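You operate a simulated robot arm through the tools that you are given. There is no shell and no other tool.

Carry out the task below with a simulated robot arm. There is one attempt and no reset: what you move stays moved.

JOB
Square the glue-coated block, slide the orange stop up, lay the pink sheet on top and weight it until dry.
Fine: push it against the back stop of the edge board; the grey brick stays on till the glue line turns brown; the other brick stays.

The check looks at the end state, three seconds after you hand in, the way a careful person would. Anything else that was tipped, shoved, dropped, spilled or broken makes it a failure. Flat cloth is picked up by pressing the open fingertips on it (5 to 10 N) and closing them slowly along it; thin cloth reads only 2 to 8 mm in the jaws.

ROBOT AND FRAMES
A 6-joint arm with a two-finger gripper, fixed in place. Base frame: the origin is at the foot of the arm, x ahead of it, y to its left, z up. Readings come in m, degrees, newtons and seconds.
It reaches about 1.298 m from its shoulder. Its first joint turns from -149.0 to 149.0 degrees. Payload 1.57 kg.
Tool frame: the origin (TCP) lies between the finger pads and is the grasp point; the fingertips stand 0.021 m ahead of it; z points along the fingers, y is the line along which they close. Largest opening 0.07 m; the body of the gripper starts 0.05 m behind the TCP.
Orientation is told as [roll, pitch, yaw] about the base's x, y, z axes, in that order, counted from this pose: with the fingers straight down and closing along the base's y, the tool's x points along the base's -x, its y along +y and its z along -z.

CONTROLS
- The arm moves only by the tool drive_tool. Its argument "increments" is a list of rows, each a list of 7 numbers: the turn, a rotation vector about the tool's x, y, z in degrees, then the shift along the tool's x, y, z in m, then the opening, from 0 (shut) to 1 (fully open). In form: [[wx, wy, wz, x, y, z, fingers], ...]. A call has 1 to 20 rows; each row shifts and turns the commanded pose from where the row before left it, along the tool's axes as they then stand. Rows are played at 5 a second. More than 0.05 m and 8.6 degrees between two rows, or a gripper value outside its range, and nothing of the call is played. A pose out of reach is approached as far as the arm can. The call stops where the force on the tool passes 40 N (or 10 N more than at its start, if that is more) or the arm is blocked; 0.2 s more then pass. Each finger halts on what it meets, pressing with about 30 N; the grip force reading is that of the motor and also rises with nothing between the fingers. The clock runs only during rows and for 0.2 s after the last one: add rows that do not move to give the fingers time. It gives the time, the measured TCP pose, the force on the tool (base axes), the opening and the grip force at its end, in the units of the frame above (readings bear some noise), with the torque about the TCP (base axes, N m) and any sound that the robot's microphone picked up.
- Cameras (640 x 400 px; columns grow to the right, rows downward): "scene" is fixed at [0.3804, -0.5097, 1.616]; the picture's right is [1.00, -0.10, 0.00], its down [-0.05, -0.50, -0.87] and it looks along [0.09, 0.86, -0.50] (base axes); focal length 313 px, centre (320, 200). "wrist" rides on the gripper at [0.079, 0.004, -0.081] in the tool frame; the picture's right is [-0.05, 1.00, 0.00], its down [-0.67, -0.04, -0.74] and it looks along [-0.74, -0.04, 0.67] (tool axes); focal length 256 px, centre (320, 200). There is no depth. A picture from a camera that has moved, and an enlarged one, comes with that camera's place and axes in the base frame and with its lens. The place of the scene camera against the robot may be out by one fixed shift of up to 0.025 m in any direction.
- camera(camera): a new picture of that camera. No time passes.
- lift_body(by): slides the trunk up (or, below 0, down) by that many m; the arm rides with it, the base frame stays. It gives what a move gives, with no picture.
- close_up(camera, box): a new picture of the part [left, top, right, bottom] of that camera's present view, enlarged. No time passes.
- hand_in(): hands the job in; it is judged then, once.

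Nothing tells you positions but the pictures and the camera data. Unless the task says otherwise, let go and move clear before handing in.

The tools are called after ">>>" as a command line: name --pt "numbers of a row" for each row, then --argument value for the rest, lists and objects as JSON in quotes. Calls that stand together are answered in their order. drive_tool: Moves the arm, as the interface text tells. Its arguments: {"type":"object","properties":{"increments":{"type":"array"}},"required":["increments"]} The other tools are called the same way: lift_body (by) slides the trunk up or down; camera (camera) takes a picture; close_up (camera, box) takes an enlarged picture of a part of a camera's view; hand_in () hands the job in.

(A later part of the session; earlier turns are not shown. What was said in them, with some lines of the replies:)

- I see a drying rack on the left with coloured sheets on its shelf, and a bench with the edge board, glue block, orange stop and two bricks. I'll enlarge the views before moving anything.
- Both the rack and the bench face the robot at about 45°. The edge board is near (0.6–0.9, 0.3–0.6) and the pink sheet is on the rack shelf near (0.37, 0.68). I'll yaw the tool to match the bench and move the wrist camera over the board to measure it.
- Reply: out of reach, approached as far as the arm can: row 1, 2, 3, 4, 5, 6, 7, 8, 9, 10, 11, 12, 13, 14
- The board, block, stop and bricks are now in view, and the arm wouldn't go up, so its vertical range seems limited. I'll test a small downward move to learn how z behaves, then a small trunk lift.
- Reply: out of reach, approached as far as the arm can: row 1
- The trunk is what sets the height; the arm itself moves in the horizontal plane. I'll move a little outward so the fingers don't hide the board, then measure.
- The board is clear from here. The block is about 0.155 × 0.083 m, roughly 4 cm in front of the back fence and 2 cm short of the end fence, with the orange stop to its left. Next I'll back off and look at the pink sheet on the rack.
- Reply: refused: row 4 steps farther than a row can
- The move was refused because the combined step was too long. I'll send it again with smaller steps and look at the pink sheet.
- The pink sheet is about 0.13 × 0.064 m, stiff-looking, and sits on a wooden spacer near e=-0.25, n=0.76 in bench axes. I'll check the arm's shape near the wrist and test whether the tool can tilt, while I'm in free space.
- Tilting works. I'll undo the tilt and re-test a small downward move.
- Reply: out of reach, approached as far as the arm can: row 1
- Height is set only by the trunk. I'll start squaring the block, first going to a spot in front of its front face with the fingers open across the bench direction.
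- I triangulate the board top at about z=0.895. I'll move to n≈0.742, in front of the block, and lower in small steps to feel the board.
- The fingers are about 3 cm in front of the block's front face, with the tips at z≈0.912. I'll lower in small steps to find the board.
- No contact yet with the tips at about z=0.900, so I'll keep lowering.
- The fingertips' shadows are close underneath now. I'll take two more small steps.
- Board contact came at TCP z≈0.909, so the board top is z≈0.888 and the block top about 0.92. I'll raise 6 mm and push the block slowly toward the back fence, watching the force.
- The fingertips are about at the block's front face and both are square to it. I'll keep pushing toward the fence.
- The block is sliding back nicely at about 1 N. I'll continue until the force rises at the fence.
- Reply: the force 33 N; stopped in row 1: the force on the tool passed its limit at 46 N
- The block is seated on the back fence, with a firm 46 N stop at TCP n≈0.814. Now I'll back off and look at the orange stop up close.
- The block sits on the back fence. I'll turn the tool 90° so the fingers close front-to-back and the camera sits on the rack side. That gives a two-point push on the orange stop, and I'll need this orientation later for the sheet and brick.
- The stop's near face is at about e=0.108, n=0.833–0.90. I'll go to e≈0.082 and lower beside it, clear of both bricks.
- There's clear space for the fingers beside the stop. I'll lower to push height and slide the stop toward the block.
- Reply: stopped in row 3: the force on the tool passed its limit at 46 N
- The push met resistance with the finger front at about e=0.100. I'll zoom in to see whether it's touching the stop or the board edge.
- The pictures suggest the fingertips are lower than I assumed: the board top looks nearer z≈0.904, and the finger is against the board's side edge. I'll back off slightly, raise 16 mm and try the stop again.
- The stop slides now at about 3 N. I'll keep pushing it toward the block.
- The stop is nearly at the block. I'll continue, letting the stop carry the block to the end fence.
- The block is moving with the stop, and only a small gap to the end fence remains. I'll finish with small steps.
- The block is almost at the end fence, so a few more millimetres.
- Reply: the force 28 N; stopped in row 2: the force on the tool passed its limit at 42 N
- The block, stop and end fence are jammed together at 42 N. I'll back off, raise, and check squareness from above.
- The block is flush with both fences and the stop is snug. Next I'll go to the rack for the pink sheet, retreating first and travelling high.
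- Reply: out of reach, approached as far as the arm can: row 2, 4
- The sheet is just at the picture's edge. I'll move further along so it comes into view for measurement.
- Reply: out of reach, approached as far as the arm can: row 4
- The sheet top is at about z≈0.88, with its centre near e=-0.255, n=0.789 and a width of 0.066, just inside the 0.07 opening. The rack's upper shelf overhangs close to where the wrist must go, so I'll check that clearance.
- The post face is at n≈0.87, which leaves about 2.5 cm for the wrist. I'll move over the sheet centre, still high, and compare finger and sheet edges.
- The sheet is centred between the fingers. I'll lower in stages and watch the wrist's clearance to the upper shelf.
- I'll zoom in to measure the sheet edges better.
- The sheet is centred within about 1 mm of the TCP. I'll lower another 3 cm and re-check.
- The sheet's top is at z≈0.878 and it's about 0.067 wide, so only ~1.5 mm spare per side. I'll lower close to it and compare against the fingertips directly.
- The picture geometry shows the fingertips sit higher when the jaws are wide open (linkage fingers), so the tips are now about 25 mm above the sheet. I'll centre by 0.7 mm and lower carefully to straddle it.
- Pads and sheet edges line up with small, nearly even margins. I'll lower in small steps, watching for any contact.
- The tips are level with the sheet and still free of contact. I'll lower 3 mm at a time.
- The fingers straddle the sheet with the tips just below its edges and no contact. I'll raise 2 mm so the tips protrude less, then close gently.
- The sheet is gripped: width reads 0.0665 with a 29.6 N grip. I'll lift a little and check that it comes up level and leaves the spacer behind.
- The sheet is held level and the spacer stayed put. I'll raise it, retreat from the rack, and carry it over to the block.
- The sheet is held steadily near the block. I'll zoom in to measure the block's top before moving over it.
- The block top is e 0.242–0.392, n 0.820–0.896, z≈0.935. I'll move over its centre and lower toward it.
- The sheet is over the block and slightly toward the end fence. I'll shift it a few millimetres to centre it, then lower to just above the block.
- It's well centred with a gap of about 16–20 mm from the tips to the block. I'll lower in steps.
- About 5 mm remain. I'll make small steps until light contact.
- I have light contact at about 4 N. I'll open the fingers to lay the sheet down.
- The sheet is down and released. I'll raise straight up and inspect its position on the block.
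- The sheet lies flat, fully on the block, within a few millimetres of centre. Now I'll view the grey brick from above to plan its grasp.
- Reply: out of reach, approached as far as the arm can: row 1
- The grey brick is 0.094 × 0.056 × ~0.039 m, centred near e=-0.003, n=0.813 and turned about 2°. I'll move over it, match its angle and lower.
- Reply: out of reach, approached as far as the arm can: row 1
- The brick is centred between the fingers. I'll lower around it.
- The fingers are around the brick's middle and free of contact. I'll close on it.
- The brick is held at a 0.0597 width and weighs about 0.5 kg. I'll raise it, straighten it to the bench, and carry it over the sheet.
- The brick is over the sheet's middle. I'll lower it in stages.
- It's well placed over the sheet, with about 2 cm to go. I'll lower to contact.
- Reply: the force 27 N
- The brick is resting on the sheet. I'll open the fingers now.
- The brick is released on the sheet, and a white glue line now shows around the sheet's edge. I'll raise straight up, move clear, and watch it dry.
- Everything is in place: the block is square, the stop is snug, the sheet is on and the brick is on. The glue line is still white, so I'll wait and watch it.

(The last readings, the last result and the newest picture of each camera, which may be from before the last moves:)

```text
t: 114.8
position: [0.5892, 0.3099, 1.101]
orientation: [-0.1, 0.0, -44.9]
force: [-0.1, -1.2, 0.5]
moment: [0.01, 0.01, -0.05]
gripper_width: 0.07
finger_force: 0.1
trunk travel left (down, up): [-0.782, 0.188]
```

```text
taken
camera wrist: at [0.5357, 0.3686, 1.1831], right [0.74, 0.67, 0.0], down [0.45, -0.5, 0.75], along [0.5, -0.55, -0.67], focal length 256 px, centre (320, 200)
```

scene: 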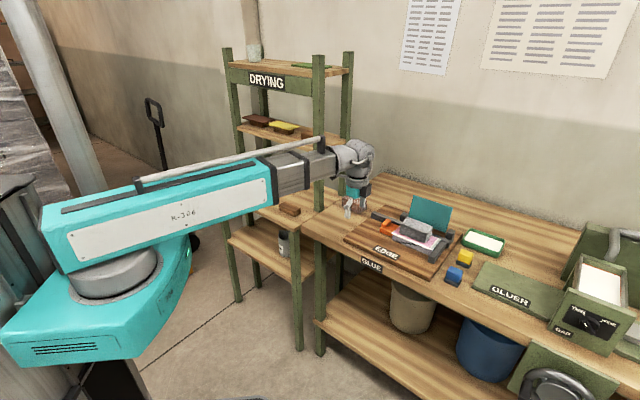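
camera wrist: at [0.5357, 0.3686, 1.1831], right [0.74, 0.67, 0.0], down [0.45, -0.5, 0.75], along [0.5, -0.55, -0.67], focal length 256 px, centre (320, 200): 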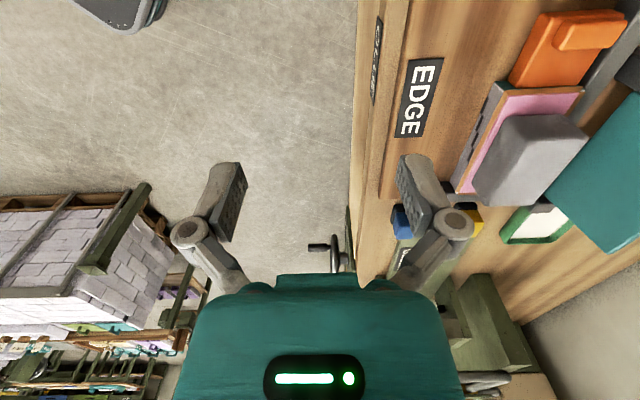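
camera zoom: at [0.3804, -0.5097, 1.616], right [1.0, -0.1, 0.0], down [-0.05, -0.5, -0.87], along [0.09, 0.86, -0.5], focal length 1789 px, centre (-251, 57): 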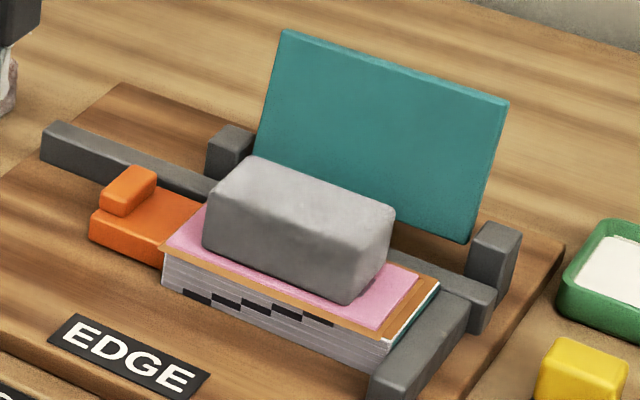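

The glue line has turned brown. I'll wait a few more seconds and zoom in to confirm it's brown all along.

>>> drive_tool --pt "0 0 0 0 0 0 1" --pt "0 0 0 0 0 0 1" --pt "0 0 0 0 0 0 1" --pt "0 0 0 0 0 0 1" --pt "0 0 0 0 0 0 1" --pt "0 0 0 0 0 0 1" --pt "0 0 0 0 0 0 1" --pt "0 0 0 0 0 0 1" --pt "0 0 0 0 0 0 1" --pt "0 0 0 0 0 0 1" --pt "0 0 0 0 0 0 1" --pt "0 0 0 0 0 0 1" --pt "0 0 0 0 0 0 1" --pt "0 0 0 0 0 0 1" --pt "0 0 0 0 0 0 1" --pt "0 0 0 0 0 0 1" --pt "0 0 0 0 0 0 1" --pt "0 0 0 0 0 0 1" --pt "0 0 0 0 0 0 1" --pt "0 0 0 0 0 0 1"

>>> close_up --camera "scene" --box '[395, 205, 445, 255]'

>>> close_up --camera "wrist" --box '[440, 0, 640, 220]'

>>> camera --camera "scene"

```text
t: 119.0
position: [0.5895, 0.3088, 1.0999]
orientation: [0.0, 0.0, -45.0]
force: [0.4, 0.5, -0.1]
moment: [-0.02, 0.04, -0.03]
gripper_width: 0.0698
finger_force: 0.1
trunk travel left (down, up): [-0.782, 0.188]
```

```text
8.00 times, centred on (420, 230) of scene
camera zoom: at [0.3804, -0.5097, 1.616], right [1.0, -0.1, 0.0], down [-0.05, -0.5, -0.87], along [0.09, 0.86, -0.5], focal length 2505 px, centre (-480, -40)
```

zoom: 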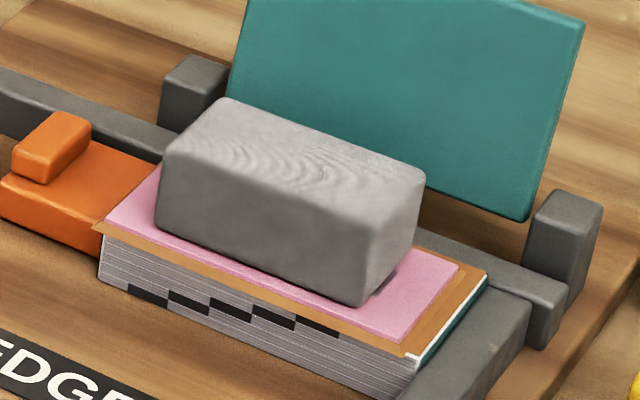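

```text
1.82 times, centred on (540, 110) of wrist
camera zoom: at [0.5357, 0.3686, 1.1831], right [0.74, 0.67, 0.0], down [0.45, -0.5, 0.75], along [0.5, -0.55, -0.67], focal length 465 px, centre (-80, 364)
```

zoom: 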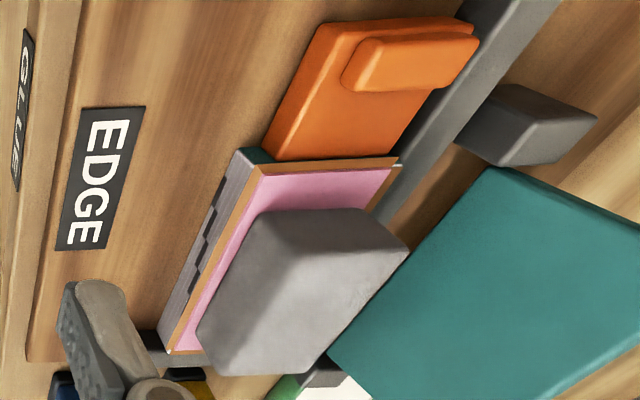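

```text
taken
```

scene: 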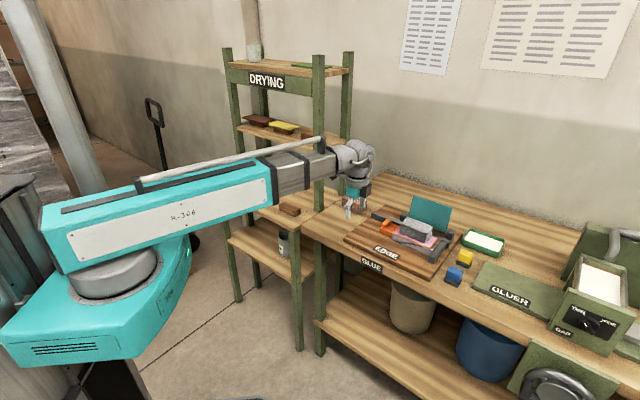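

The glue line is brown all round. The block is against the back and end fences with the stop snug, the pink sheet lies under the grey brick, and the other brick is untouched. The gripper is open and clear, so I'm handing in.

>>> hand_in

```text
The job is handed in.
```

I squared the block against the back stop and the end fence. Then I slid the orange stop up snug against it, laid the pink sheet on top and set the grey brick on the sheet. The job is handed in, but I haven't seen the result of the check.

- **Glue:** the glue line turned brown about 12 seconds after the brick went on. I waited about 4 seconds more and confirmed it was brown along every edge I could see.
- **Grey brick:** I left it on top, since you asked for it to stay until dry but not to be taken off afterwards.
- **Pink sheet:** it lies fully on the block but a few millimetres off centre, towards the front and the orange stop. I didn't nudge it because the glue was wet.
- **Brick placement:** I pressed it down harder than planned, to about 26 N, before letting go. Nothing looked displaced apart from perhaps a slight shift of the sheet, and some glue squeezed out around its edge.
- **Everything else:** the other brick, the wooden spacer the sheet came from and the rest of the bench and rack stayed where they were. The gripper is open and clear.
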